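You operate a simulated robot arm through the tools that you are given. There is no shell and no other tool.

Carry out the task below with a simulated two-armed robot. There is one attempt and no reset: what you move stays moved.

JOB
Fit the blue roll in the banding machine and band the waiting stack.
Fine: it is out of paper; switch off before the cover opens; bare core onto the bench; cover shut; one band; pull the sliding plate out; the other roll stays; the other stacks stay unbanded where they lie. Where these are worked on the way, their far stop is far enough and under half their travel is too little: blue cover.

Only the result counts: the job must be done as asked and must still hold three seconds after the hand-in. Knocking over, shifting, dropping, spilling or breaking anything else fails it. Lids that push on must go on centred and level and be pressed home; caps that screw on are set level and turned clockwise until they are tight.

ROBOT AND FRAMES
Two 7-joint arms with fingered hands on one trunk that stands fixed in place. Base frame: the origin is at the foot of the trunk, x ahead of it, y to its left, z up; the work surface is at about z = 0.8. Lengths are in m, angles in rad, forces in N, time in s.
The left shoulder is at [0.07, 0.162, 1.396], the right one opposite. With the tool pointing down near the work surface each hand reaches from about 0.1 to 0.74 m from the base axis, measured 20 degrees to its own side. Payload 4 kg a hand.
Tool frame (each hand has its own): the origin (TCP) lies between the finger pads and is the grasp point; the fingertips stand 0.026 m ahead of it; z points along the fingers, y is the line along which they close. The gripper opens to 0.132 m; its body begins 0.073 m behind the TCP. The gripper is a hand of 4 fingers: y runs from the thumb to the fingers, the wrist lies at [0, 0, -0.224] in the tool frame.
Orientation is that of the tool frame in the base frame, as a unit quaternion [x, y, z, w]. With the fingers straight down and closing along the base's y, the tool's x points along the base's -x, its y along +y and its z along -z.

CONTROLS
- The arms move only by the tool servo_tool. It takes "left_motion", "right_motion" or both (then of equal length, played together; a hand with none holds still); each is a list of rows, each an object of numbers (a shift or turn left out is 0): "dx", "dy", "dz": the shift along the tool's x, y, z in units of 20 mm (1.0 is 20 mm); "rx", "ry", "rz": the turn, a rotation vector about the tool's x, y, z in units of 4 degrees (1.0 is 4 degrees). In form: [{"dx": .., "dy": .., "dz": .., "rx": .., "ry": .., "rz": ..}, ...]. A call has 1 to 20 rows; each row shifts and turns the commanded pose from where the row before left it, along the tool's axes as they then stand. A call with a number of a shift or a turn outside -1 to 1 is refused whole. A row lasts 0.2 s, in which the tool goes at most 0.05 m and 0.15 rad; a call with a longer step from one row to the next is refused whole. Where a pose cannot be reached the arm comes as near as it can. A force on the tool above 40 N (or 10 N above the force at the start of the call, whichever is more), or a blocked arm, ends the call early, and 0.2 s more pass. In this call time passes only in rows, and 0.2 s behind the last. It gives the time, the measured TCP pose, the force on the tool (base axes), the opening and the grip force at its end, in the units of the frame above (readings bear some noise), with the torque about the TCP (base axes, N m) and any sound that the robot's microphone picked up, and new pictures: "pictures" is both (left out), scene, wrist or none (wrist: the cameras of the hands that moved).
- Cameras (640 x 400 px; columns grow to the right, rows downward): "scene" is now at [0.13, -0.0163, 1.6122]; the picture's right is [-0.16, -0.99, 0.00], its down [-0.68, 0.11, -0.73] and it looks along [0.72, -0.12, -0.69] (base axes); focal length 310 px, centre (320, 200). "left" rides on the left gripper at [-0.073, 0.006, -0.094] in its tool frame; the picture's right is [-0.08, -1.00, 0.00], its down [0.78, -0.06, -0.62] and it looks along [0.62, -0.05, 0.79] (tool axes); focal length 230 px, centre (320, 200). "right" rides on the right gripper at [0.073, 0.006, -0.094] in its tool frame; the picture's right is [-0.08, 1.00, 0.00], its down [-0.78, -0.06, -0.62] and it looks along [-0.61, -0.05, 0.79] (tool axes); focal length 230 px, centre (320, 200).
- raise_lower(by): slides the trunk up (or, below 0, down) by that many m; the arms and the scene camera ride with it, the base frame stays. It gives what a move gives, with no picture.
- move_fingers(finger1, finger2, finger3, thumb_bend, hand): sets how far each is bent, from 0 (flat) to 100 (curled in); at 30 the hand is open as for a grip, at 70 the pads meet at the TCP. One left out holds its place. A second passes; each finger stops where it meets its share of the squeeze, and holds until it gets a number again. It is the only way to open and close the hand. It gives what a move gives, with no picture; readings hold the bend of each and the force on the fingers (four entries, about 0 where the hand has none), thumb and palm.
- pan_tilt(pan, tilt): turns the head with the scene camera to pan (to the left, within 1.501 rad either way) and tilt (down, from -0.506 to 1.204), counted from straight ahead of the robot. It gives what a move gives, and a new picture of the scene camera.
- locate(camera, pixels): for up to 12 pixels [column, row] of the newest picture of that camera ("zoom" is the newest enlarged one), the place [x, y, z] in the base frame of the surface seen there, good to about 0.003 m. No time passes.
- zoom(camera, box): a new picture of the part [left, top, right, bottom] of that camera's present view, enlarged. No time passes.
- sign_off(): hands the job in; it is judged then, once.

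Unless the task says otherwise, let go and move clear before handing in.

The tools are called after "Emit:" by a JSON object that holds its "name" and its "arguments". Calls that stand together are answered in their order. servo_tool: Moves the arms, as the interface text tells. Its arguments: {"type":"object","properties":{"left_motion":{"type":"array","items":{"type":"object","properties":{"dx":{"type":"number"},"dy":{"type":"number"},"dz":{"type":"number"},"rx":{"type":"number"},"ry":{"type":"number"},"rz":{"type":"number"}}}},"right_motion":{"type":"array","items":{"type":"object","properties":{"dx":{"type":"number"},"dy":{"type":"number"},"dz":{"type":"number"},"rx":{"type":"number"},"ry":{"type":"number"},"rz":{"type":"number"}}}},"pictures":{"type":"string","enum":["both","scene","wrist","none"]}},"required":[]} The other tools are called the same way: raise_lower (by) moves the trunk up or down; move_fingers (finger1, finger2, finger3, thumb_bend, hand) moves the fingers one by one; pan_tilt (pan, tilt) turns the head that bears the scene camera; locate (camera, pixels) gives the place of the surface under pixels of a picture; zoom (camera, box) takes an enlarged picture of a part of a camera's view; sign_off () hands the job in.

At the start:

```text
t: 0.0
left_tcp_pos: [0.4768, 0.0855, 1.3013]
left_tool_rot: [-0.001, 1.0, 0.0, -0.001]
left_force: [-0.4, -0.2, 0.6]
left_torque: [0.0, 0.01, 0.01]
left_opening: 0.1322
left_grasp_force: 0.1
left_shape: jaw
left_bend: [30.0, 30.0, 30.0, 30.0]
left_finger forces: [0.1, 0.1, 0.1, 0.0, 0.0, 0.1]
right_tcp_pos: [0.4682, -0.4766, 1.24]
right_tool_rot: [0.0, 1.0, 0.0, 0.0]
right_force: [0.0, 0.0, -0.1]
right_torque: [-0.02, -0.01, -0.01]
right_opening: 0.1319
right_grasp_force: 0.0
right_shape: jaw
right_bend: [30.0, 30.0, 30.0, 30.0]
right_finger forces: [0.1, 0.1, 0.0, 0.0, 0.0, 0.1]
trunk travel left (down, up): [-0.875, 0.065]
head pan, tilt (commanded): [-0.166, 0.757]
```

scene: 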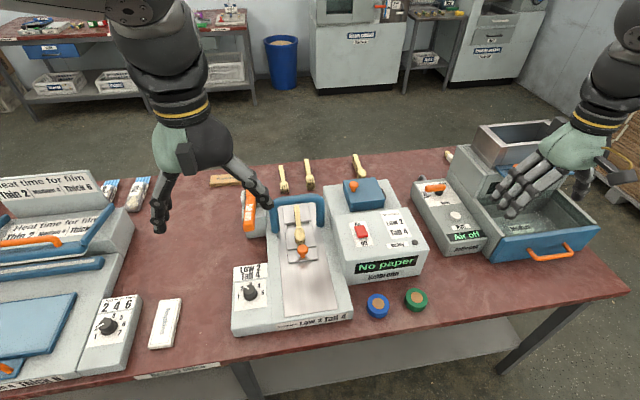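
right: 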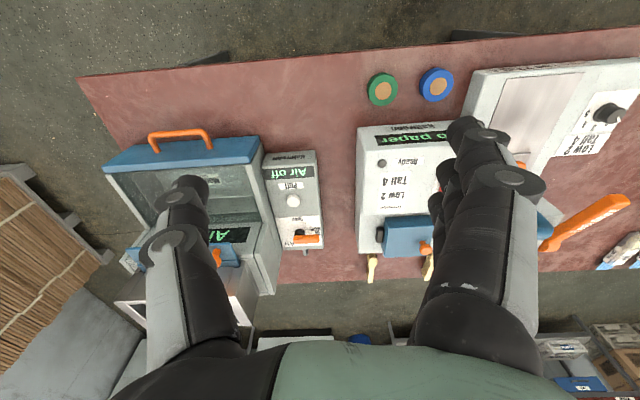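
left: 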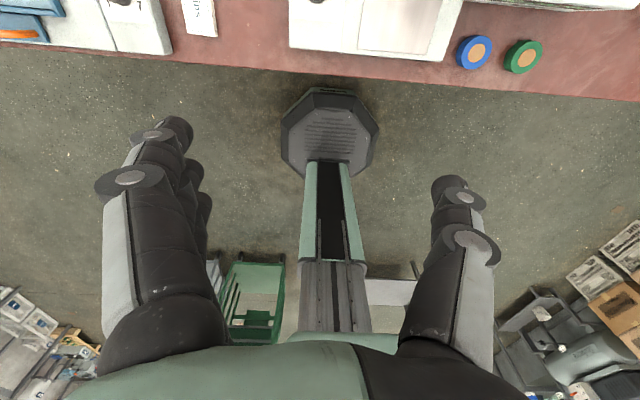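

The scene picture shows a banding machine near (300,265) with a sliding plate and a unit reading "No paper" near (385,240), with blue and green rolls at (377,306) and (416,299). I'll zoom in to read it in detail.

Emit:
{"name": "zoom", "arguments": {"camera": "scene", "box": [220, 140, 440, 340]}}

Emit:
{"name": "zoom", "arguments": {"camera": "scene", "box": [330, 160, 440, 320]}}

Emit:
{"name": "zoom", "arguments": {"camera": "scene", "box": [400, 110, 620, 280]}}

Emit:
{"name": "zoom", "arguments": {"camera": "scene", "box": [0, 160, 240, 390]}}

```text
2.00 times, centred on (330, 240) of scene
```

zoom: 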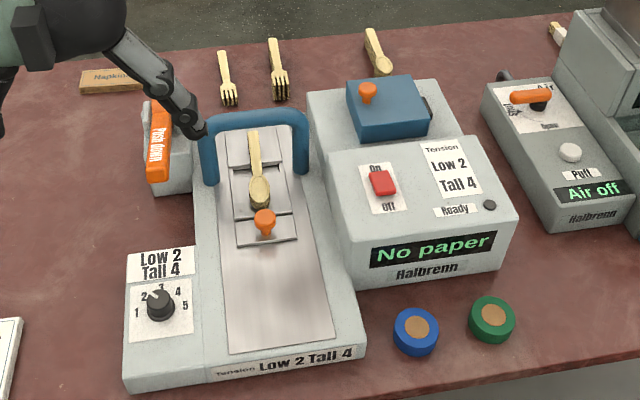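

```text
2.50 times, centred on (385, 240) of scene
```

zoom: 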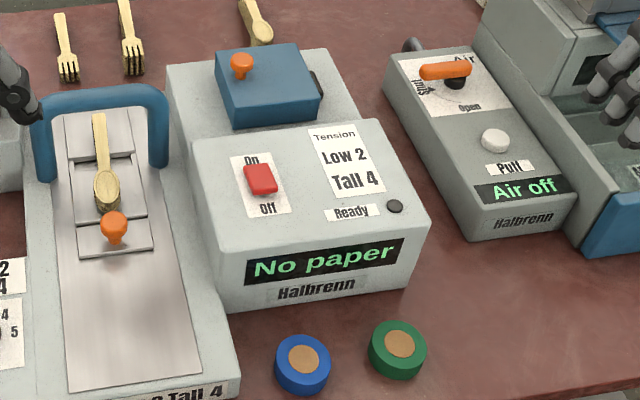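

```text
2.35 times, centred on (510, 195) of scene
```

zoom: 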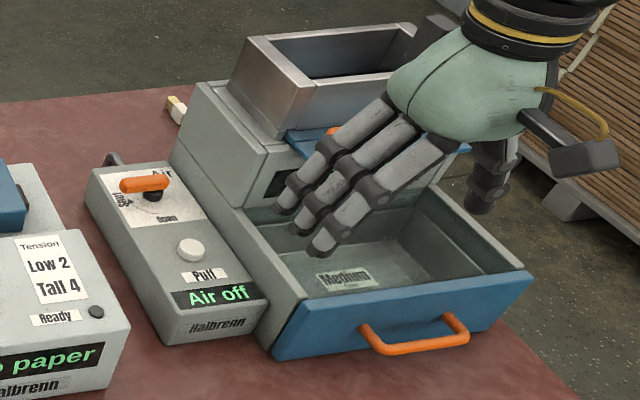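

```text
1.74 times, centred on (120, 275) of scene
```

zoom: 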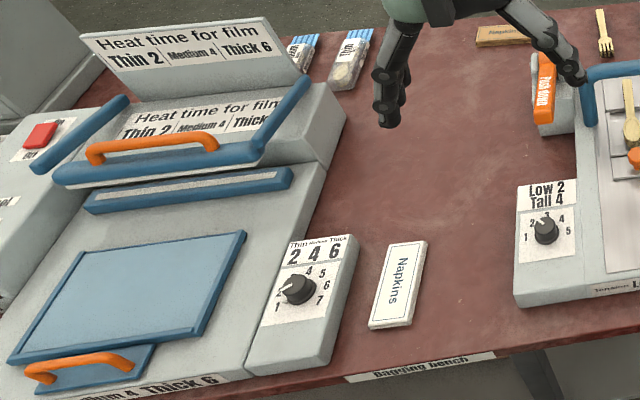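

The blue-covered box at (365,195) has an orange knob, and the stack is on the plate under the blue arch. I'll locate the key points and measure the geometry before moving.

Emit:
{"name": "pan_tilt", "arguments": {"pan": -0.1, "tilt": 0.85}}

Emit:
{"name": "zoom", "arguments": {"camera": "scene", "box": [230, 130, 350, 290]}}

```text
t: 0.7
left_tcp_pos: [0.4762, 0.0853, 1.3018]
left_tool_rot: [-0.001, 1.0, 0.0, 0.0]
left_force: [-0.8, 0.2, 0.4]
left_torque: [0.01, 0.03, 0.03]
left_opening: 0.1319
left_grasp_force: 0.1
left_shape: jaw
left_bend: [30.0, 30.0, 30.0, 30.0]
left_finger forces: [0.1, 0.0, 0.0, 0.0, 0.0, 0.0]
right_tcp_pos: [0.4689, -0.4753, 1.2408]
right_tool_rot: [-0.001, 1.0, 0.0, 0.0]
right_force: [0.5, -0.4, 0.0]
right_torque: [-0.06, 0.0, -0.01]
right_opening: 0.1317
right_grasp_force: 0.1
right_shape: jaw
right_bend: [30.0, 30.0, 30.0, 30.0]
right_finger forces: [0.1, 0.0, 0.0, 0.0, 0.1, 0.1]
trunk travel left (down, up): [-0.875, 0.065]
head pan, tilt (commanded): [-0.099, 0.85]
```

scene: 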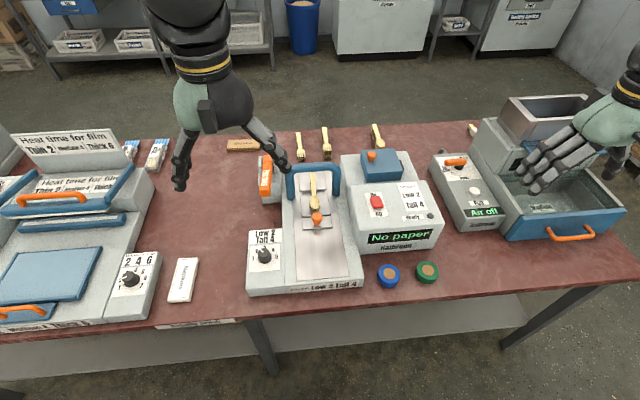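

```text
2.50 times, centred on (290, 210) of scene
```

zoom: 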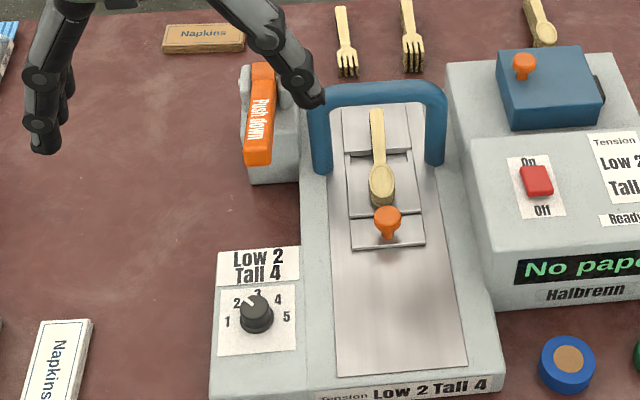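

The left hand hides nothing critical now, but I want 3D positions of the controls. I'll locate points in a fresh zoom of the machine.

Emit:
{"name": "zoom", "arguments": {"camera": "scene", "box": [230, 140, 450, 300]}}

Emit:
{"name": "locate", "arguments": {"camera": "scene", "pixels": [[372, 156], [382, 168], [403, 157], [360, 180], [402, 177], [376, 201], [431, 216], [316, 217], [314, 180], [265, 175], [264, 257], [389, 271]]}}

Emit:
{"name": "locate", "arguments": {"camera": "scene", "pixels": [[427, 268], [388, 281], [350, 205], [341, 160], [400, 252], [316, 212], [316, 230], [290, 172], [338, 172], [312, 166], [313, 200], [320, 260]]}}

```text
2.50 times, centred on (340, 220) of scene
```

zoom: 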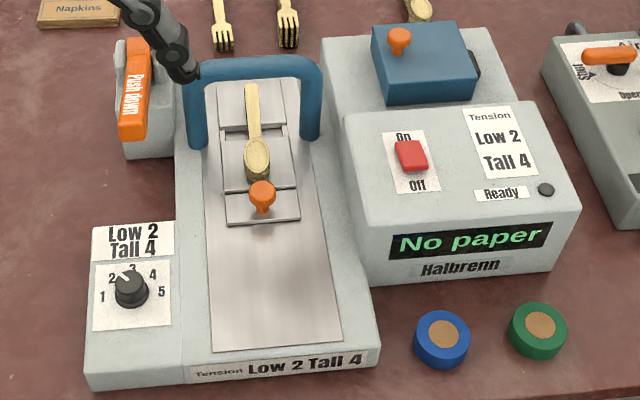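

```text
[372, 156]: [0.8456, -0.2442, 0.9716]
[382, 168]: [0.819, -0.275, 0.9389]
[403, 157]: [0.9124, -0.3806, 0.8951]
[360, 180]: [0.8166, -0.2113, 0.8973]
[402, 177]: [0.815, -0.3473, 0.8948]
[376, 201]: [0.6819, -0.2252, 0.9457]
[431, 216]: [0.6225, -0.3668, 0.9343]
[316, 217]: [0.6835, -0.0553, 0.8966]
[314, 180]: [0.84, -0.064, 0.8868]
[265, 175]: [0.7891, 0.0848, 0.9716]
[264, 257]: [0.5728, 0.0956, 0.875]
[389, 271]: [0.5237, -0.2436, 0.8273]
```

```text
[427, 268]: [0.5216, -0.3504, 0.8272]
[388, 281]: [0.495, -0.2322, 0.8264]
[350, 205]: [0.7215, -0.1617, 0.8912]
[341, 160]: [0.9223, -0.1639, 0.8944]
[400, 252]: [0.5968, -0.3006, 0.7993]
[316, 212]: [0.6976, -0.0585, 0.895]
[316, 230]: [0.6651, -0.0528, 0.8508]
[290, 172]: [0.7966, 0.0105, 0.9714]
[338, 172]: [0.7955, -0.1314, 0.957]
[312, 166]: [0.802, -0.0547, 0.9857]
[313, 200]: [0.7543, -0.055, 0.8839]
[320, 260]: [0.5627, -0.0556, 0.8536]
```

The machine lies 0.6–0.92 m ahead; the cover knob is at about (0.846,-0.244,0.97). I'll zoom on the cover and the switch to understand hinges.

Emit:
{"name": "zoom", "arguments": {"camera": "scene", "box": [335, 140, 445, 225]}}

Emit:
{"name": "zoom", "arguments": {"camera": "scene", "box": [350, 140, 415, 190]}}

Emit:
{"name": "zoom", "arguments": {"camera": "scene", "box": [240, 140, 350, 240]}}

Emit:
{"name": "zoom", "arguments": {"camera": "scene", "box": [290, 160, 340, 240]}}

Emit:
{"name": "zoom", "arguments": {"camera": "scene", "box": [245, 230, 285, 275]}}

Emit:
{"name": "zoom", "arguments": {"camera": "scene", "box": [365, 245, 455, 305]}}

```text
4.71 times, centred on (390, 182) of scene
```

zoom: 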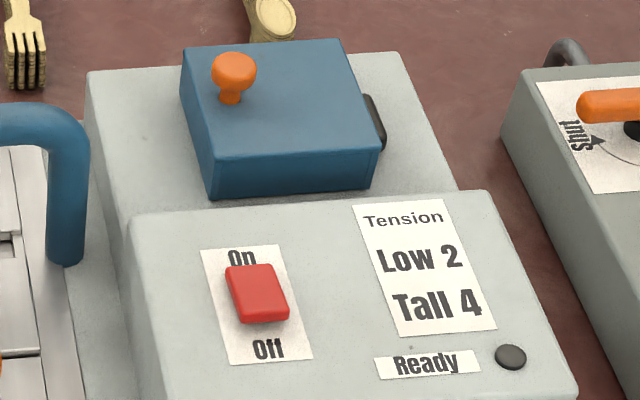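

```text
8.00 times, centred on (382, 165) of scene
```

zoom: 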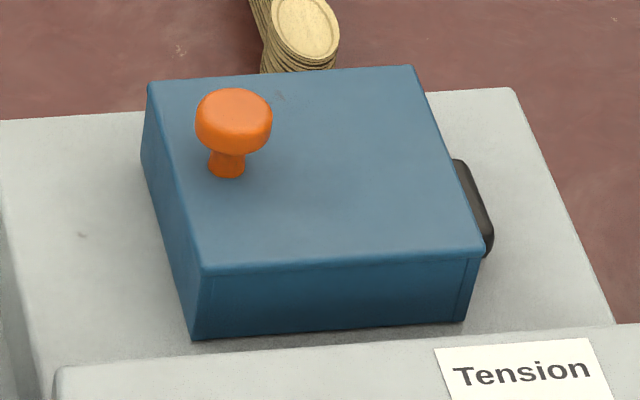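

```text
4.00 times, centred on (295, 190) of scene
```

zoom: 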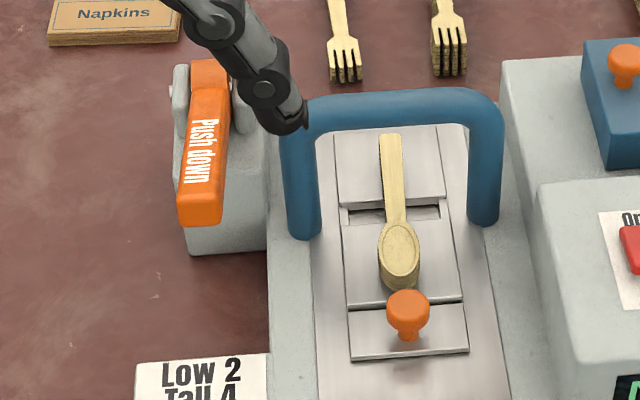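

```text
5.00 times, centred on (315, 200) of scene
```

zoom: 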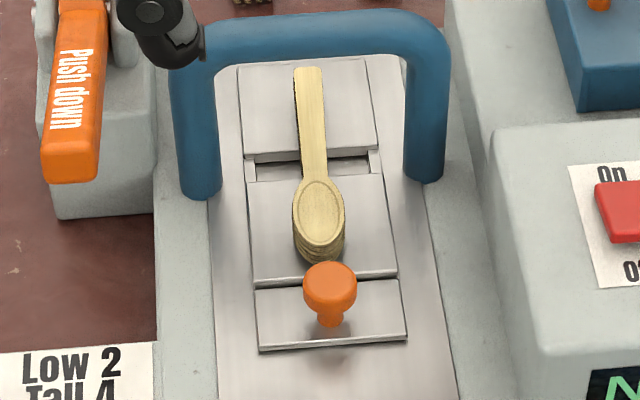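

```text
8.89 times, centred on (265, 252) of scene
```

zoom: 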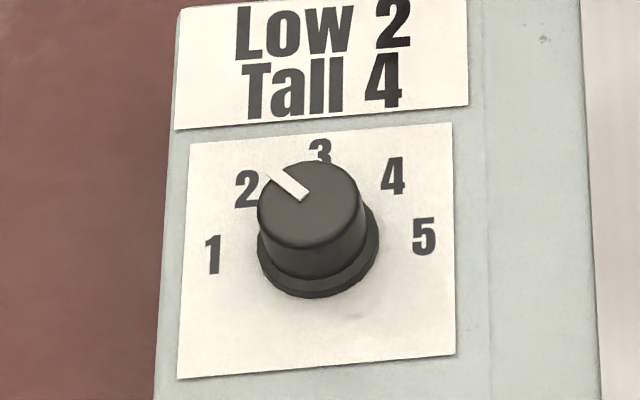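

```text
6.67 times, centred on (410, 275) of scene
```

zoom: 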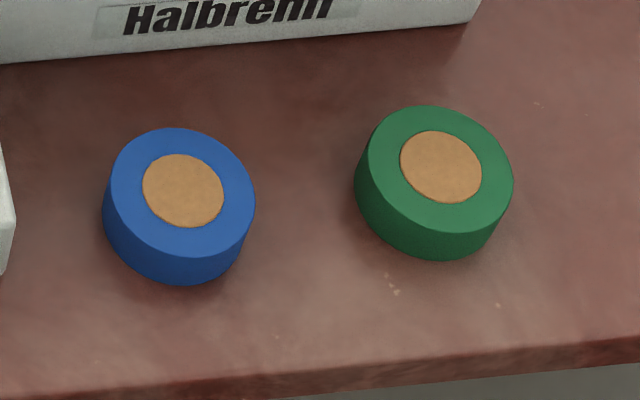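

The dial pointer (zoom (270,172)) sits about at 2, and I need to tell whether the waiting spoon stack is low or tall. I'll measure stack tops and compare with the stacks lying on the bench.

Emit:
{"name": "zoom", "arguments": {"camera": "scene", "box": [290, 120, 390, 170]}}

Emit:
{"name": "locate", "arguments": {"camera": "zoom", "pixels": [[60, 140], [70, 250], [230, 130], [230, 245], [545, 60], [570, 120], [170, 330], [150, 200], [400, 150], [580, 160], [305, 250], [60, 210]]}}

Emit:
{"name": "zoom", "arguments": {"camera": "scene", "box": [290, 160, 340, 240]}}

Emit:
{"name": "locate", "arguments": {"camera": "zoom", "pixels": [[309, 90], [312, 150], [318, 210], [318, 230], [320, 255], [265, 110], [270, 230], [370, 240], [280, 310], [380, 310], [328, 275], [240, 300]]}}

```text
6.40 times, centred on (340, 145) of scene
```

zoom: 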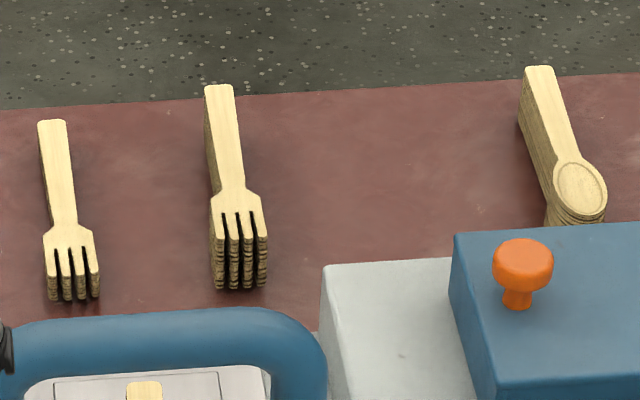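

```text
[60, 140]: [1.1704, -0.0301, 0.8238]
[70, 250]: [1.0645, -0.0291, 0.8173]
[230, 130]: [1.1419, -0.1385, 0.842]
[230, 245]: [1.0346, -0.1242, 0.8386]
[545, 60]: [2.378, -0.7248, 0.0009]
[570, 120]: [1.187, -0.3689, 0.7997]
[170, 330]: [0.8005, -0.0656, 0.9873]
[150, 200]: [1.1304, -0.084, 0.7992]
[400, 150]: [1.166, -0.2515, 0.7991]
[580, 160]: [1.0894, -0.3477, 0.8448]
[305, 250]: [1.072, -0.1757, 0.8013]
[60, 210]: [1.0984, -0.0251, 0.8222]
```

```text
5.00 times, centred on (315, 200) of scene
```

zoom: 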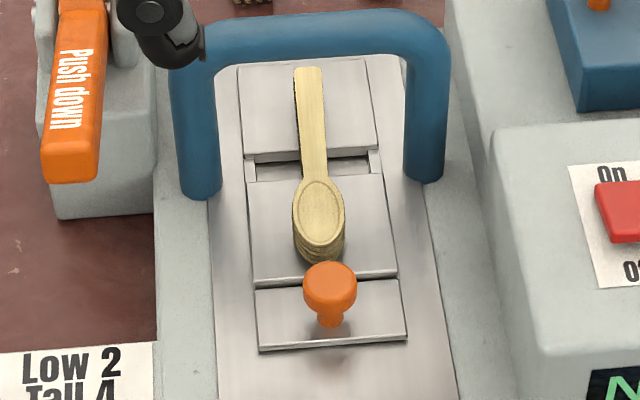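

```text
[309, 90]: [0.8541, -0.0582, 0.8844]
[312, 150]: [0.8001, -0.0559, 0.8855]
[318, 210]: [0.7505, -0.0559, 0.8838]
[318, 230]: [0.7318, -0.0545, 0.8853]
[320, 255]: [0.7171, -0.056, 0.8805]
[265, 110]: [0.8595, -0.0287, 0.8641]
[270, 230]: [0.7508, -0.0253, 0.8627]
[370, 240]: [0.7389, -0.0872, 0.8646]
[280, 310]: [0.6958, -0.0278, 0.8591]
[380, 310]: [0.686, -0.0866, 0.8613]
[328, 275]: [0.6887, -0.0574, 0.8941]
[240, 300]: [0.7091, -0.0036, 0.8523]
```

The waiting stack's top is at 0.8847 over the plate at 0.8635, i.e. ~21 mm, matching the low fork stack (22 mm); the tall ones are ~43 mm. So tension should be 2; I'll measure the dial's pointer angle.

Emit:
{"name": "zoom", "arguments": {"camera": "scene", "box": [245, 230, 285, 275]}}

Emit:
{"name": "locate", "arguments": {"camera": "zoom", "pixels": [[213, 255], [247, 188], [320, 152], [393, 177], [424, 237], [311, 205], [275, 176], [303, 195], [262, 195], [358, 190], [310, 165], [310, 240]]}}

```text
8.89 times, centred on (265, 252) of scene
```

zoom: 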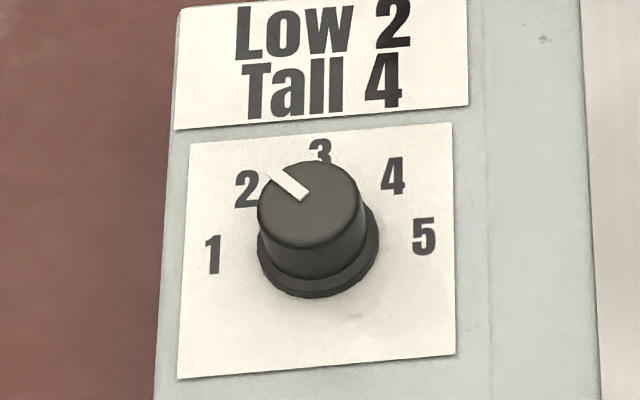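

```text
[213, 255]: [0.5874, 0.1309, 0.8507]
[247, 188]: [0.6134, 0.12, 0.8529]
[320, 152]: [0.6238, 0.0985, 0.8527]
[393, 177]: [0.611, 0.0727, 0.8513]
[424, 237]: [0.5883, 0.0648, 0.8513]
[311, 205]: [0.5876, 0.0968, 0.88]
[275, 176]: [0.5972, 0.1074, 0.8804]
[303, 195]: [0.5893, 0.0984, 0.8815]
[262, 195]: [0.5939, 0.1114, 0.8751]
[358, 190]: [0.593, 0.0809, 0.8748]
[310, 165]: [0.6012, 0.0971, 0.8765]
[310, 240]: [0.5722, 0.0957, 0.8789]
```

The pointer direction works out to ~46° against 41–45° for "2", so the dial is already on 2 for this low stack. Next I'll locate the hinge barrel and the neighbouring hopper before lowering the trunk for reach.

Emit:
{"name": "locate", "arguments": {"camera": "scene", "pixels": [[401, 165], [403, 168], [545, 105], [505, 110], [500, 130], [455, 160], [475, 190], [560, 225], [570, 236], [361, 179], [384, 153], [396, 152]]}}

Emit:
{"name": "locate", "arguments": {"camera": "scene", "pixels": [[377, 197], [377, 207], [370, 201], [383, 201], [270, 160], [263, 192], [290, 190], [335, 190], [290, 167], [300, 166], [337, 167], [275, 190]]}}

```text
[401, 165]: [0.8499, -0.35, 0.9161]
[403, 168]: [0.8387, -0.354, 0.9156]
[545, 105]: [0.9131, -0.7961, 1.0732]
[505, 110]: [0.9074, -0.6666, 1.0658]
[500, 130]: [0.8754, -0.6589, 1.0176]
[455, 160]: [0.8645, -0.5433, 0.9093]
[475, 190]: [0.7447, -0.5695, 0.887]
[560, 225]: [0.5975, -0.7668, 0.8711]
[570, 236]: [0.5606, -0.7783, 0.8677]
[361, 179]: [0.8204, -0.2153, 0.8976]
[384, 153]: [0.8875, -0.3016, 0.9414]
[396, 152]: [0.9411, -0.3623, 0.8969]
```

```text
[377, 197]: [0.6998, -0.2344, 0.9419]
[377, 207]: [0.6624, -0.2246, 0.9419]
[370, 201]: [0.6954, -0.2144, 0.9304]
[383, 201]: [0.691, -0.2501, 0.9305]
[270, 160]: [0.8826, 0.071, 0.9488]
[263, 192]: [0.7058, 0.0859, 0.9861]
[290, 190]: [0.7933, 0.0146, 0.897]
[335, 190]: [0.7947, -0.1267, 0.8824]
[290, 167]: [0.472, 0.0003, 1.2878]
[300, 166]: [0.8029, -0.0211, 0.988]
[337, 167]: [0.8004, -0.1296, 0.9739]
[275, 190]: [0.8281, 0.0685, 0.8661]
```

The hinge barrel is at (0.85,-0.35,0.916), so the cover swings up and to the right. I'll zoom on the rocker to see which end is up.

Emit:
{"name": "zoom", "arguments": {"camera": "scene", "box": [361, 187, 393, 219]}}

Emit:
{"name": "locate", "arguments": {"camera": "zoom", "pixels": [[290, 120], [300, 150], [310, 200], [320, 230], [325, 250], [240, 180], [370, 180], [320, 265], [250, 210], [370, 220], [300, 300], [250, 90]]}}

```text
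12.50 times, centred on (377, 203) of scene
```

zoom: 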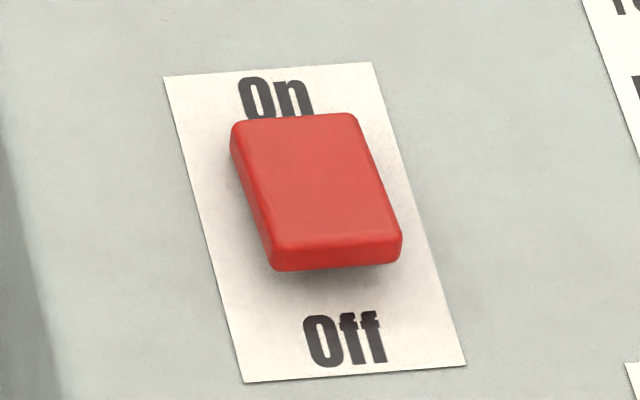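

```text
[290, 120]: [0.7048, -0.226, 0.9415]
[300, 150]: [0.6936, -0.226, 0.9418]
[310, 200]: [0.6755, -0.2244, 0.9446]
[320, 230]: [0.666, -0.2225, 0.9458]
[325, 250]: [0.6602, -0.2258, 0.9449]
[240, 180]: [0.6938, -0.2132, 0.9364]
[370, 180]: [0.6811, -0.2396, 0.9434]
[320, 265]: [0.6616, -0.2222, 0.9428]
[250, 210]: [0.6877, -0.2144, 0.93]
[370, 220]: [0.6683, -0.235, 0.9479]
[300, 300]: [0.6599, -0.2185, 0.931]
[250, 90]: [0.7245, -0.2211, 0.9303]
```

The rocker spans x 0.661–0.705, with the near "Off" end raised (z≈0.947). I'll shape the right hand for a single-fingertip press and look at how the fingers lie.

Emit:
{"name": "move_fingers", "arguments": {"hand": "right", "finger1": 100, "finger2": 60, "finger3": 100, "thumb_bend": 30}}

Emit:
{"name": "pan_tilt", "arguments": {"pan": -0.45, "tilt": 0.7}}

Emit:
{"name": "zoom", "arguments": {"camera": "right", "box": [0, 0, 640, 400]}}

```text
t: 1.7
left_tcp_pos: [0.4756, 0.0855, 1.3013]
left_tool_rot: [-0.002, 1.0, 0.001, 0.0]
left_force: [-0.4, -0.4, 0.1]
left_torque: [0.04, -0.02, -0.04]
left_opening: 0.1317
left_grasp_force: 0.1
left_shape: jaw
left_bend: [30.0, 30.0, 30.0, 30.0]
left_finger forces: [0.1, 0.0, 0.1, 0.0, 0.0, 0.1]
right_tcp_pos: [0.4674, -0.4756, 1.2403]
right_tool_rot: [0.001, 1.0, 0.0, 0.0]
right_force: [-0.7, 0.2, 0.9]
right_torque: [0.02, -0.01, -0.01]
right_opening: 0.0607
right_grasp_force: 0.1
right_shape: fingers
right_bend: [100.0, 60.0, 100.0, 30.0]
right_finger forces: [0.0, 0.0, 0.0, 0.0, 0.1, 0.0]
trunk travel left (down, up): [-0.875, 0.065]
head pan, tilt (commanded): [-0.099, 0.85]
```

```text
t: 2.5
left_tcp_pos: [0.4767, 0.0862, 1.3013]
left_tool_rot: [-0.001, 1.0, 0.0, 0.0]
left_force: [-0.4, -0.6, -0.9]
left_torque: [0.01, 0.04, 0.01]
left_opening: 0.1318
left_grasp_force: 0.0
left_shape: jaw
left_bend: [30.0, 30.0, 30.0, 30.0]
left_finger forces: [0.0, 0.0, 0.0, 0.0, 0.0, 0.0]
right_tcp_pos: [0.4688, -0.4761, 1.2403]
right_tool_rot: [0.0, 1.0, 0.0, 0.0]
right_force: [0.5, 0.0, -0.5]
right_torque: [0.01, 0.0, 0.03]
right_opening: 0.0606
right_grasp_force: 0.1
right_shape: fingers
right_bend: [100.0, 60.0, 100.0, 30.0]
right_finger forces: [0.0, 0.0, 0.0, 0.0, 0.0, 0.0]
trunk travel left (down, up): [-0.875, 0.065]
head pan, tilt (commanded): [-0.45, 0.7]
```

scene: 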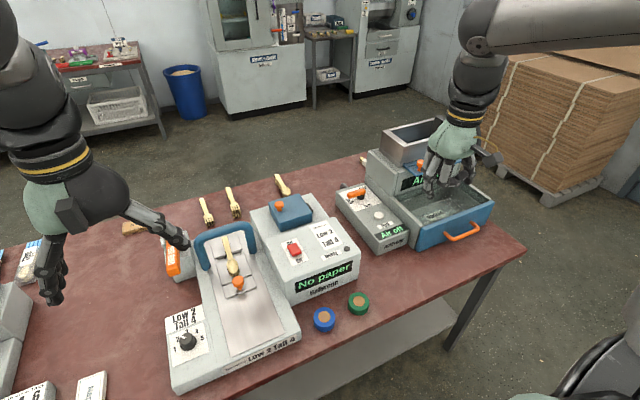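

```text
1.00 times, centred on (320, 200) of right (not enlarged: the box is as wide or as high as the picture)
```

zoom: 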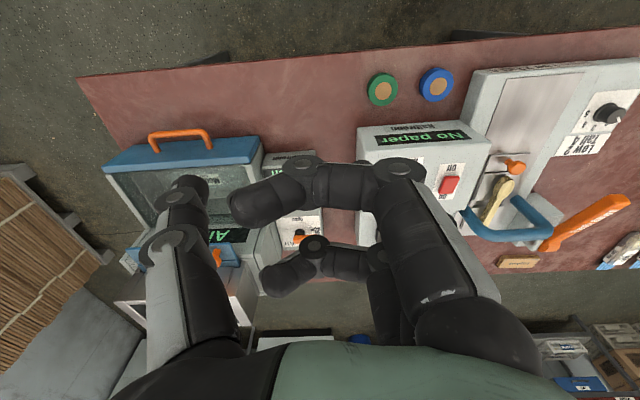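

The wrist image shows curled fingers crossing the palm. I'll zoom the scene on the right hand to see which fingertip stands out.

Emit:
{"name": "zoom", "arguments": {"camera": "scene", "box": [400, 80, 520, 230]}}

```text
2.67 times, centred on (460, 155) of scene
```

zoom: 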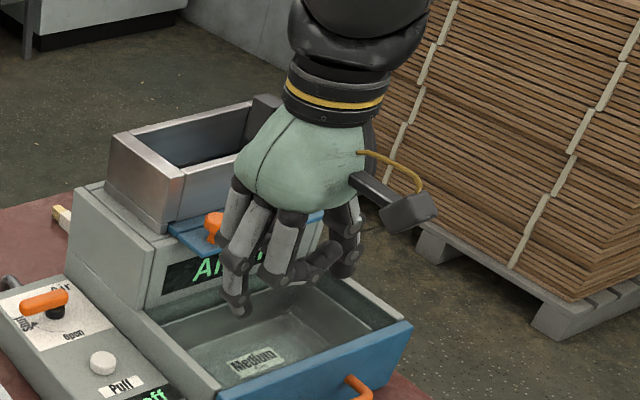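

Finger 2 is the middle one and its tip (zoom (240,308)) stands clear of the curled ones. I'll locate the tip relative to the TCP.

Emit:
{"name": "locate", "arguments": {"camera": "zoom", "pixels": [[238, 300], [240, 309], [236, 265], [275, 275], [290, 275], [330, 270], [345, 270], [352, 230]]}}

Emit:
{"name": "move_fingers", "arguments": {"hand": "right", "thumb_bend": 70, "finger2": 70}}

Emit:
{"name": "zoom", "arguments": {"camera": "scene", "box": [400, 80, 520, 230]}}

```text
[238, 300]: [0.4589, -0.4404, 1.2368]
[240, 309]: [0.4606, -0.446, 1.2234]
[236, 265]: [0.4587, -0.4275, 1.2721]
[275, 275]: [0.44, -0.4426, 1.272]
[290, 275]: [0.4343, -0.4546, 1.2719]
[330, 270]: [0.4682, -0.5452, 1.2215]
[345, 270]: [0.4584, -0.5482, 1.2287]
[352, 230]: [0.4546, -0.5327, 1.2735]
```

```text
t: 3.5
left_tcp_pos: [0.4759, 0.085, 1.3017]
left_tool_rot: [-0.002, 1.0, 0.0, -0.001]
left_force: [-0.1, -0.6, -0.4]
left_torque: [0.03, 0.0, 0.0]
left_opening: 0.1318
left_grasp_force: 0.1
left_shape: jaw
left_bend: [30.0, 30.0, 30.0, 30.0]
left_finger forces: [0.1, 0.0, 0.0, 0.1, 0.0, 0.1]
right_tcp_pos: [0.4682, -0.4757, 1.2409]
right_tool_rot: [0.0, 1.0, 0.0, -0.001]
right_force: [-0.3, -0.9, -0.2]
right_torque: [-0.02, -0.02, -0.01]
right_opening: 0.039
right_grasp_force: 0.0
right_shape: fingers
right_bend: [100.0, 70.0, 100.0, 70.0]
right_finger forces: [0.0, 0.0, 0.1, 0.1, 0.0, 0.0]
trunk travel left (down, up): [-0.875, 0.065]
head pan, tilt (commanded): [-0.45, 0.7]
```

```text
2.67 times, centred on (460, 155) of scene
```

zoom: 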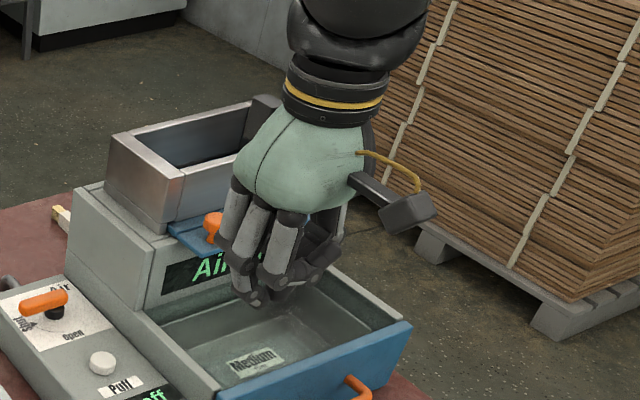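

Finger 2 and thumb now pinch at the TCP with fingers 1 and 3 curled higher, which makes a good pressing tip. I'll lower the trunk 0.15 m for longer forward reach and then move the right hand above the rocker.

Emit:
{"name": "raise_lower", "arguments": {"by": -0.15}}

Emit:
{"name": "pan_tilt", "arguments": {"pan": -0.2, "tilt": 0.75}}

```text
t: 5.2
left_tcp_pos: [0.4756, 0.0855, 1.1511]
left_tool_rot: [-0.001, 1.0, 0.0, 0.0]
left_force: [-0.7, -0.6, 0.0]
left_torque: [-0.02, -0.03, 0.01]
left_opening: 0.1316
left_grasp_force: 0.1
left_shape: jaw
left_bend: [30.0, 30.0, 30.0, 30.0]
left_finger forces: [0.0, 0.0, 0.0, 0.1, 0.0, 0.0]
right_tcp_pos: [0.4694, -0.4764, 1.0889]
right_tool_rot: [0.0, 1.0, 0.0, 0.001]
right_force: [-0.7, 0.4, -0.3]
right_torque: [0.01, 0.02, -0.02]
right_opening: 0.0389
right_grasp_force: 0.1
right_shape: fingers
right_bend: [100.0, 70.0, 100.0, 70.0]
right_finger forces: [0.0, 0.0, 0.0, 0.0, 0.0, 0.0]
trunk travel left (down, up): [-0.725, 0.215]
head pan, tilt (commanded): [-0.45, 0.7]
```

```text
t: 6.0
left_tcp_pos: [0.4765, 0.085, 1.1518]
left_tool_rot: [-0.002, 1.0, 0.001, 0.0]
left_force: [-0.5, -0.3, 0.1]
left_torque: [0.01, 0.02, -0.03]
left_opening: 0.1319
left_grasp_force: 0.1
left_shape: jaw
left_bend: [30.0, 30.0, 30.0, 30.0]
left_finger forces: [0.0, 0.1, 0.0, 0.0, 0.0, 0.1]
right_tcp_pos: [0.4681, -0.4759, 1.0905]
right_tool_rot: [-0.001, 1.0, 0.0, -0.001]
right_force: [-0.2, 0.9, 0.9]
right_torque: [-0.02, -0.04, -0.01]
right_opening: 0.0388
right_grasp_force: 0.1
right_shape: fingers
right_bend: [100.0, 70.0, 100.0, 70.0]
right_finger forces: [0.0, 0.0, 0.1, 0.0, 0.0, 0.0]
trunk travel left (down, up): [-0.725, 0.215]
head pan, tilt (commanded): [-0.201, 0.75]
```

scene: 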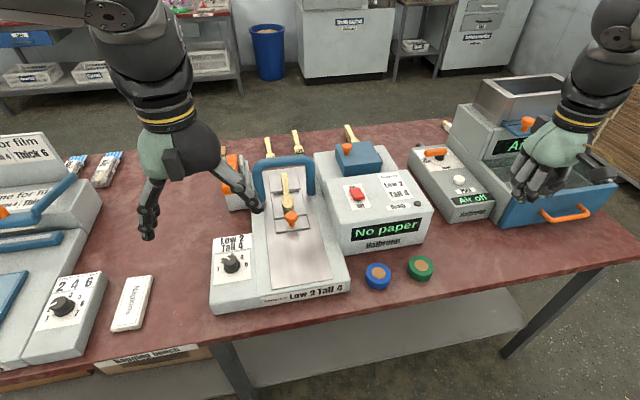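

The view is clear around the rocker at (357,194). I'll move the right pinch tip to hover above the Off end (0.668,-0.2265).

Emit:
{"name": "servo_tool", "arguments": {"right_motion": [{"dx": -0.77, "dy": 0.96, "dz": 0}, {"dx": -0.77, "dy": 0.96, "dz": 0}, {"dx": -0.77, "dy": 0.96, "dz": 0}, {"dx": -0.77, "dy": 0.96, "dz": 0}, {"dx": -0.77, "dy": 0.96, "dz": 0}, {"dx": -0.77, "dy": 0.96, "dz": 0}, {"dx": -0.77, "dy": 0.96, "dz": 0.2}, {"dx": -0.77, "dy": 0.96, "dz": 0.4}, {"dx": -0.77, "dy": 0.96, "dz": 0.4}, {"dx": -0.77, "dy": 0.96, "dz": 0.4}, {"dx": -0.77, "dy": 0.96, "dz": 0.5}, {"dx": -0.77, "dy": 0.96, "dz": 0.5}, {"dx": -0.76, "dy": 0.95, "dz": 0.6}]}}

```text
t: 8.8
left_tcp_pos: [0.4767, 0.0864, 1.151]
left_tool_rot: [0.0, 1.0, 0.0, -0.001]
left_force: [-0.7, 0.5, -0.2]
left_torque: [0.0, -0.03, 0.01]
left_opening: 0.1316
left_grasp_force: 0.0
left_shape: jaw
left_bend: [30.0, 30.0, 30.0, 30.0]
left_finger forces: [0.1, 0.0, 0.0, 0.0, 0.0, 0.0]
right_tcp_pos: [0.6099, -0.2653, 1.0342]
right_tool_rot: [-0.001, 1.0, 0.001, 0.002]
right_force: [0.1, 0.8, 0.4]
right_torque: [0.0, 0.03, 0.02]
right_opening: 0.039
right_grasp_force: 0.0
right_shape: fingers
right_bend: [100.0, 70.0, 100.0, 70.0]
right_finger forces: [0.0, 0.0, 0.1, 0.0, 0.0, 0.1]
right hand out of reach, approached as far as the arm can: row 10, 11, 12, 13
trunk travel left (down, up): [-0.725, 0.215]
head pan, tilt (commanded): [-0.201, 0.75]
```

scene: 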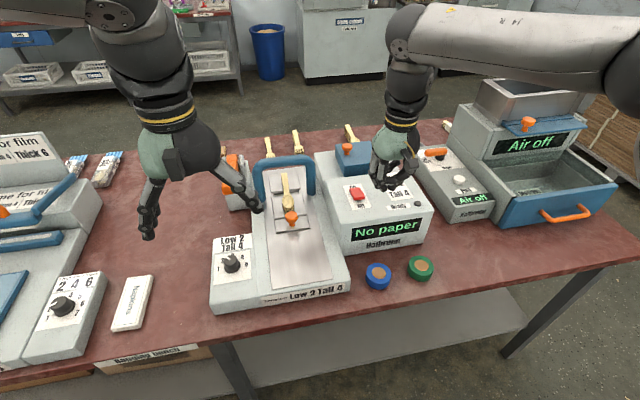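
right: 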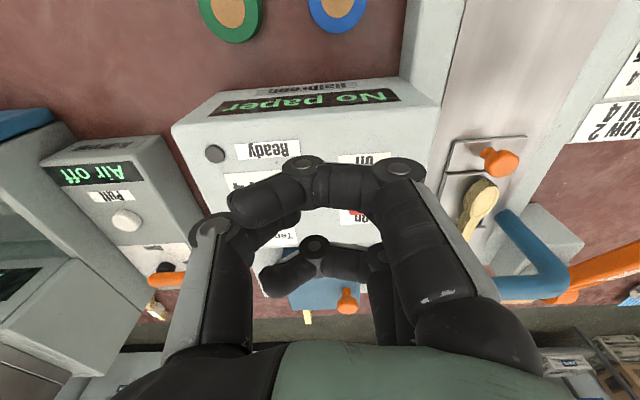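

The right hand stopped at (0.610,-0.265): with the tool straight down it runs out of reach, likely from wrist bend. I'll tilt the tool forward about 32° to extend the reach.

Emit:
{"name": "servo_tool", "arguments": {"right_motion": [{"ry": -1}, {"ry": -1}, {"ry": -1}, {"ry": -1}, {"ry": -1}, {"ry": -1}, {"ry": -1}, {"ry": -1}]}}

```text
t: 10.6
left_tcp_pos: [0.4765, 0.0854, 1.152]
left_tool_rot: [-0.001, 1.0, 0.0, 0.0]
left_force: [-0.5, 0.3, -0.6]
left_torque: [0.04, -0.02, -0.04]
left_opening: 0.132
left_grasp_force: 0.0
left_shape: jaw
left_bend: [30.0, 30.0, 30.0, 30.0]
left_finger forces: [0.0, 0.0, 0.1, 0.1, 0.0, 0.0]
right_tcp_pos: [0.6092, -0.2639, 1.0341]
right_tool_rot: [0.0, 0.961, 0.001, 0.276]
right_force: [0.1, 0.2, -0.1]
right_torque: [0.0, -0.04, 0.01]
right_opening: 0.0389
right_grasp_force: 0.1
right_shape: fingers
right_bend: [100.0, 70.0, 100.0, 70.0]
right_finger forces: [0.0, 0.1, 0.1, 0.0, 0.0, 0.0]
trunk travel left (down, up): [-0.725, 0.215]
head pan, tilt (commanded): [-0.201, 0.75]
```

scene: 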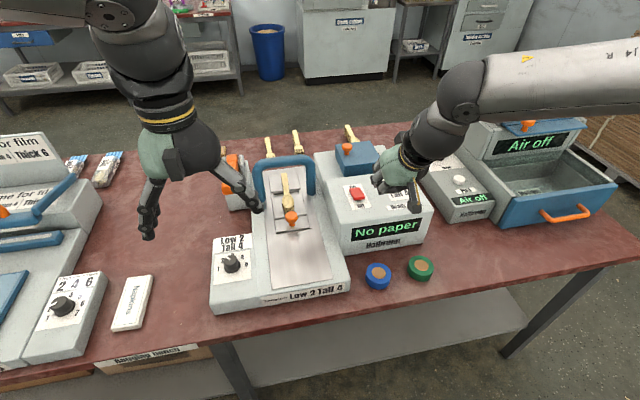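
right: 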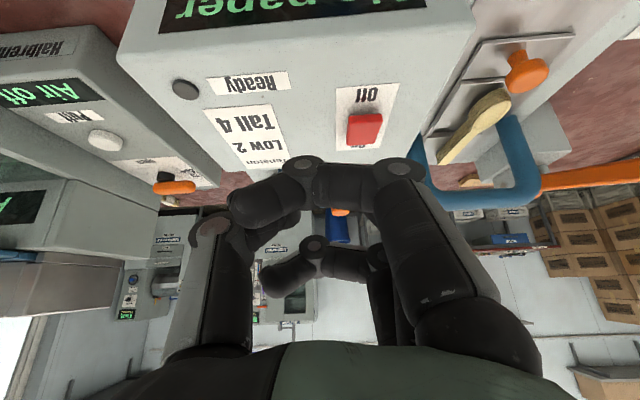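

Tilt worked and the hand is free to move. I'll bring the pinch tip to a hover about 3 cm above the rocker's Off end.

Emit:
{"name": "servo_tool", "arguments": {"right_motion": [{"dx": -0.25, "dy": 0.47, "dz": 0.66}, {"dx": -0.25, "dy": 0.47, "dz": 0.66}, {"dx": -0.25, "dy": 0.47, "dz": 0.66}, {"dx": -0.25, "dy": 0.47, "dz": 0.66}]}}

Emit:
{"name": "zoom", "arguments": {"camera": "scene", "box": [310, 110, 450, 230]}}

```text
t: 11.6
left_tcp_pos: [0.4769, 0.0881, 1.1519]
left_tool_rot: [-0.001, 1.0, 0.0, -0.001]
left_force: [0.4, 1.2, 0.5]
left_torque: [0.0, 0.01, 0.0]
left_opening: 0.1319
left_grasp_force: 0.0
left_shape: jaw
left_bend: [30.0, 30.0, 30.0, 30.0]
left_finger forces: [0.0, 0.1, 0.0, 0.1, 0.0, 0.0]
right_tcp_pos: [0.654, -0.2261, 0.9989]
right_tool_rot: [0.0, 0.961, 0.001, 0.276]
right_force: [-0.2, 0.7, 0.1]
right_torque: [-0.03, 0.04, 0.01]
right_opening: 0.0388
right_grasp_force: 0.1
right_shape: fingers
right_bend: [100.0, 70.0, 100.0, 70.0]
right_finger forces: [0.0, 0.0, 0.0, 0.0, 0.0, 0.1]
trunk travel left (down, up): [-0.725, 0.215]
head pan, tilt (commanded): [-0.201, 0.75]
```

scene: 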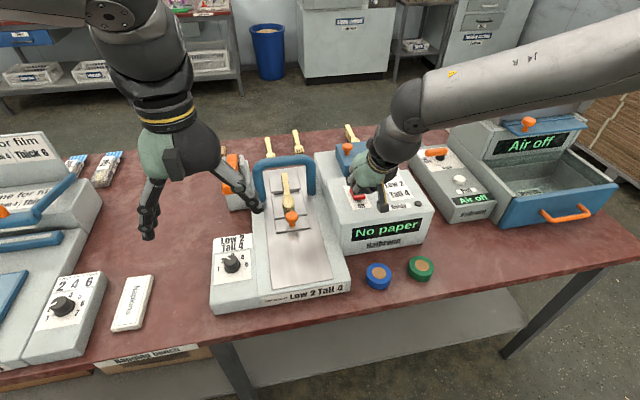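
right: 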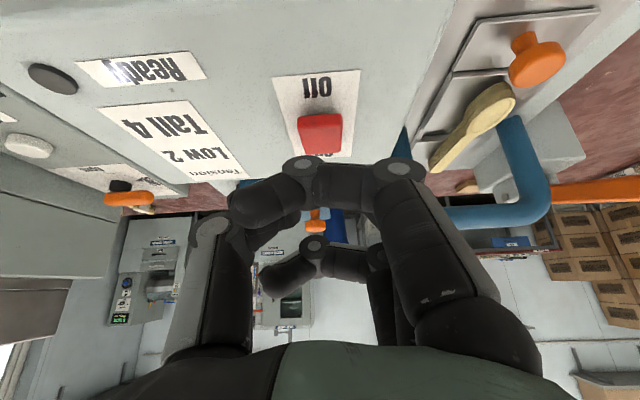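

```text
3.33 times, centred on (380, 170) of scene
```

zoom: 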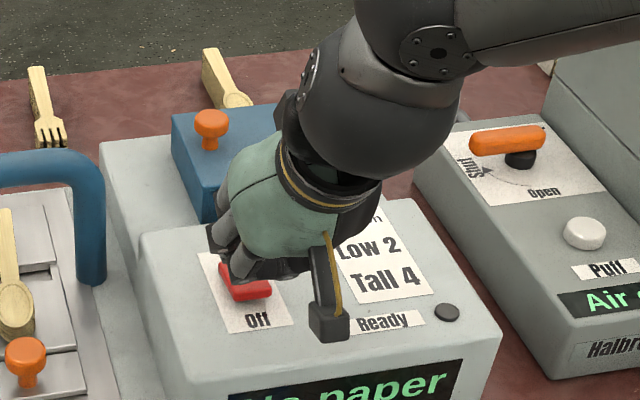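

The fingers hover over the rocker (zoom (240,275)). I'll locate the visible finger parts to check the tip position before pressing.

Emit:
{"name": "locate", "arguments": {"camera": "zoom", "pixels": [[225, 240], [240, 270], [222, 262], [260, 272], [290, 270], [248, 295], [235, 255], [330, 325]]}}

Emit:
{"name": "zoom", "arguments": {"camera": "scene", "box": [345, 165, 395, 215]}}

Emit:
{"name": "zoom", "arguments": {"camera": "right", "box": [220, 60, 440, 220]}}

```text
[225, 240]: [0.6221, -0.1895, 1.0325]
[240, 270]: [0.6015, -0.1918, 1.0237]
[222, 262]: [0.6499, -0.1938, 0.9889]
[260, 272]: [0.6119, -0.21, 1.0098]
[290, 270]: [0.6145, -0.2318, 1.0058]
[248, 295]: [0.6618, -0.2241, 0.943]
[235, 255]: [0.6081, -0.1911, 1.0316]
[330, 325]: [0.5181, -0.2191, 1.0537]
```

```text
8.00 times, centred on (370, 190) of scene
```

zoom: 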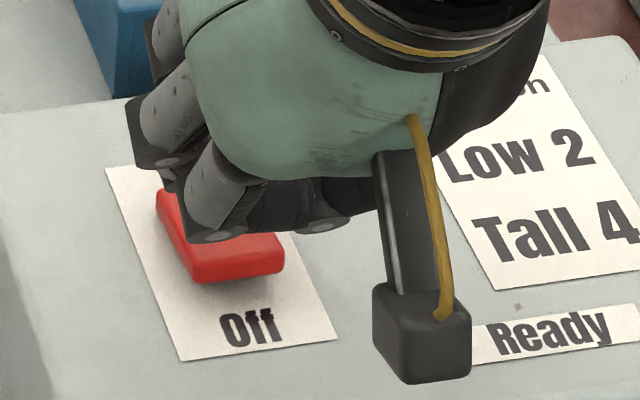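

```text
2.50 times, centred on (330, 140) of right
```

zoom: 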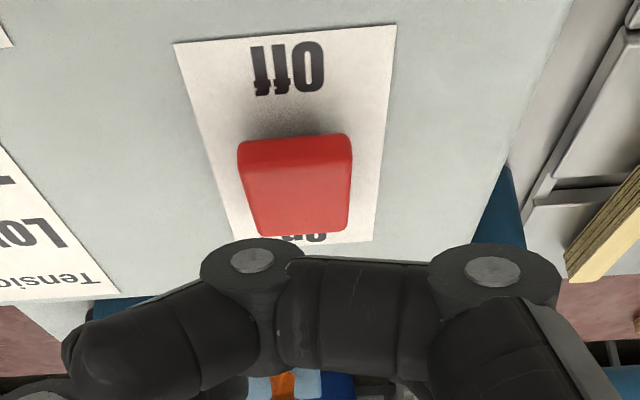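

The near curled finger is ~12 mm higher than the pinch tip relative to the panel, so there is clearance. I'll press straight down about 41 mm onto the Off end, in small rows.

Emit:
{"name": "servo_tool", "arguments": {"right_motion": [{"dx": 0.26, "dz": 0.42}, {"dx": 0.26, "dz": 0.42}, {"dx": 0.22, "dz": 0.36}, {"dx": 0.13, "dz": 0.21}, {"dx": 0.13, "dz": 0.21}]}}

Emit:
{"name": "zoom", "arguments": {"camera": "scene", "box": [310, 110, 450, 260]}}

```text
t: 12.8
left_tcp_pos: [0.4745, 0.0854, 1.1537]
left_tool_rot: [0.0, 1.0, 0.001, 0.0]
left_force: [0.9, -1.2, 0.2]
left_torque: [-0.01, 0.03, 0.01]
left_opening: 0.132
left_grasp_force: 0.1
left_shape: jaw
left_bend: [30.0, 30.0, 30.0, 30.0]
left_finger forces: [0.1, 0.0, 0.0, 0.0, 0.0, 0.0]
right_tcp_pos: [0.6545, -0.2277, 0.9664]
right_tool_rot: [0.001, 0.96, 0.0, 0.279]
right_force: [-2.0, -4.1, 20.3]
right_torque: [-0.27, -0.13, -0.06]
right_opening: 0.0385
right_grasp_force: 10.3
right_shape: fingers
right_bend: [100.0, 70.0, 100.0, 70.0]
right_finger forces: [0.0, 2.0, 0.0, 0.0, 19.0, 0.0]
trunk travel left (down, up): [-0.725, 0.215]
head pan, tilt (commanded): [-0.201, 0.75]
```

scene: 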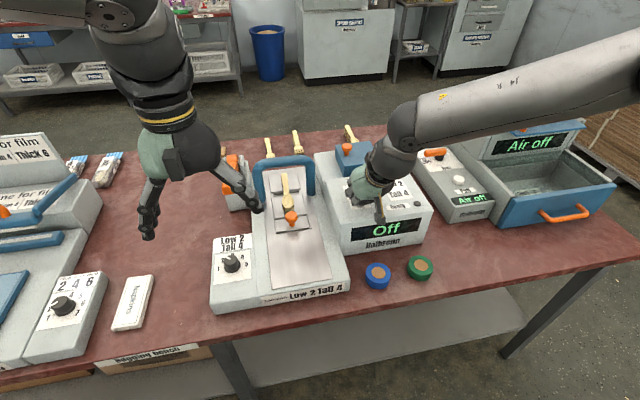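
right: 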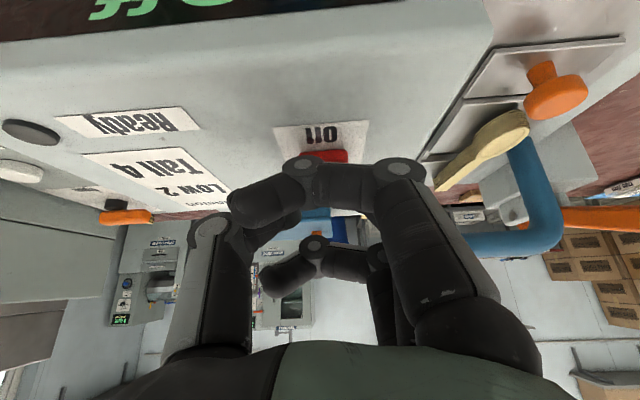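

```text
2.67 times, centred on (380, 185) of scene
```

zoom: 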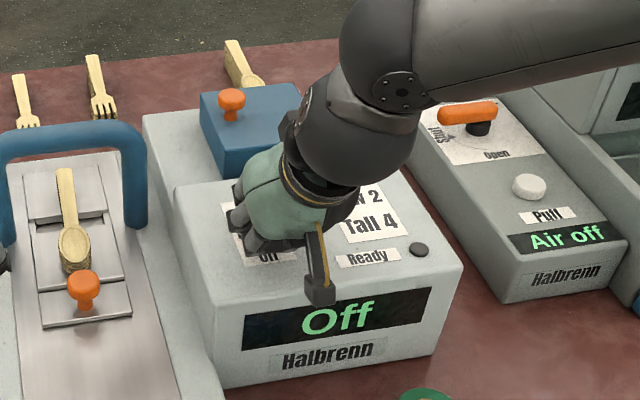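

The display now reads "Off" (scene (387,230)), so the switch worked. I'll retreat upward and tilt the hand to about 45° for reaching the cover knob.

Emit:
{"name": "servo_tool", "arguments": {"right_motion": [{"dx": -0.5, "dz": -0.8}, {"dx": -0.5, "dz": -0.8}, {"dx": -0.5, "dz": -0.8}, {"dx": -0.5, "dz": -0.8}, {"dy": -0.7, "ry": -1}, {"dy": -0.7, "ry": -1}, {"dy": -0.7, "ry": -1}, {"dy": -0.7}, {"dy": -0.7}]}}

Emit:
{"name": "zoom", "arguments": {"camera": "scene", "box": [320, 130, 390, 180]}}

Emit:
{"name": "locate", "arguments": {"camera": "zoom", "pixels": [[239, 172], [239, 155], [239, 140], [222, 172], [256, 172], [239, 195], [239, 215], [300, 200], [400, 150], [200, 220], [200, 330], [350, 350]]}}

```text
t: 14.8
left_tcp_pos: [0.4765, 0.085, 1.1524]
left_tool_rot: [-0.001, 1.0, -0.001, 0.0]
left_force: [-0.6, 0.0, -1.1]
left_torque: [-0.01, -0.01, 0.0]
left_opening: 0.1319
left_grasp_force: 0.1
left_shape: jaw
left_bend: [30.0, 30.0, 30.0, 30.0]
left_finger forces: [0.0, 0.1, 0.0, 0.1, 0.1, 0.1]
right_tcp_pos: [0.6537, -0.2971, 1.0375]
right_tool_rot: [0.0, 0.927, 0.001, 0.374]
right_force: [0.2, -0.3, -0.4]
right_torque: [0.01, -0.01, 0.01]
right_opening: 0.0388
right_grasp_force: 0.1
right_shape: fingers
right_bend: [100.0, 70.0, 100.0, 70.0]
right_finger forces: [0.0, 0.1, 0.1, 0.0, 0.0, 0.0]
trunk travel left (down, up): [-0.725, 0.215]
head pan, tilt (commanded): [-0.201, 0.75]
```

scene: 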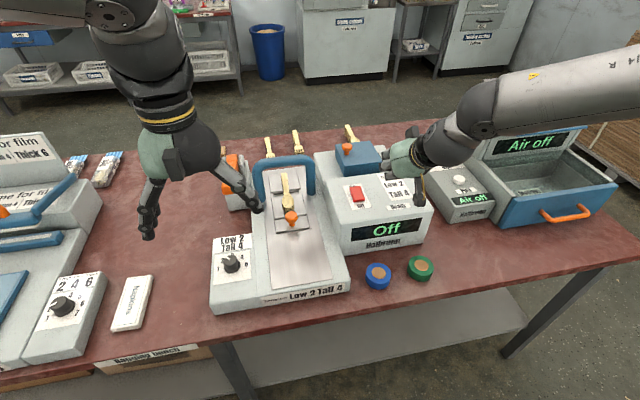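
right: 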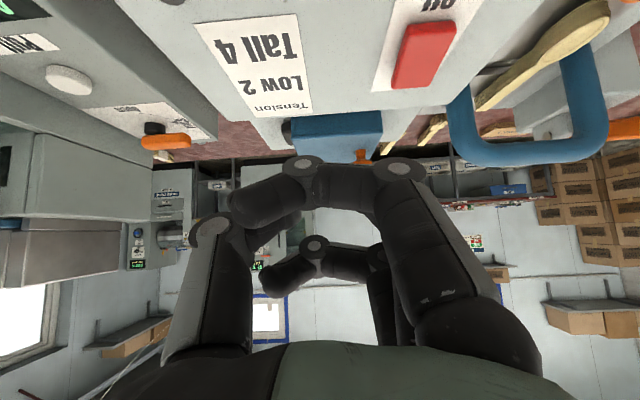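

```text
8.00 times, centred on (355, 155) of scene
```

zoom: 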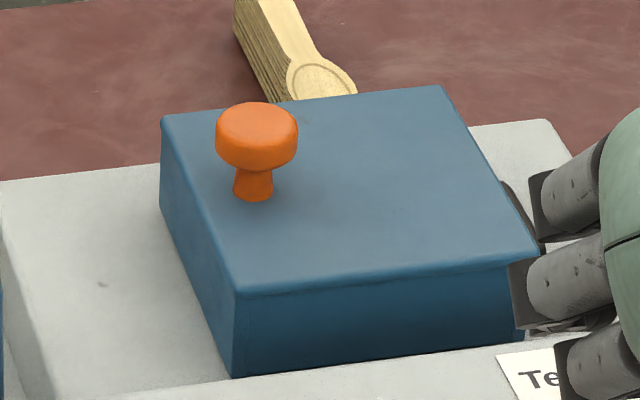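

```text
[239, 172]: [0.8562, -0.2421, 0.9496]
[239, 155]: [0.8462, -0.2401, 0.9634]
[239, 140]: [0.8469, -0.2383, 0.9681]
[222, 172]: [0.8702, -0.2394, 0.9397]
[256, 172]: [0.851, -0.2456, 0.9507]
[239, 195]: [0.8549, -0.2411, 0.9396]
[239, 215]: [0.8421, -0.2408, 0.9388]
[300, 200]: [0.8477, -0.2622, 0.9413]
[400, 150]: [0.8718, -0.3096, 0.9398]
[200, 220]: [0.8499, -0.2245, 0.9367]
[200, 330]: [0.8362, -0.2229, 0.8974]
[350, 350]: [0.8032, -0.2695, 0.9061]
```

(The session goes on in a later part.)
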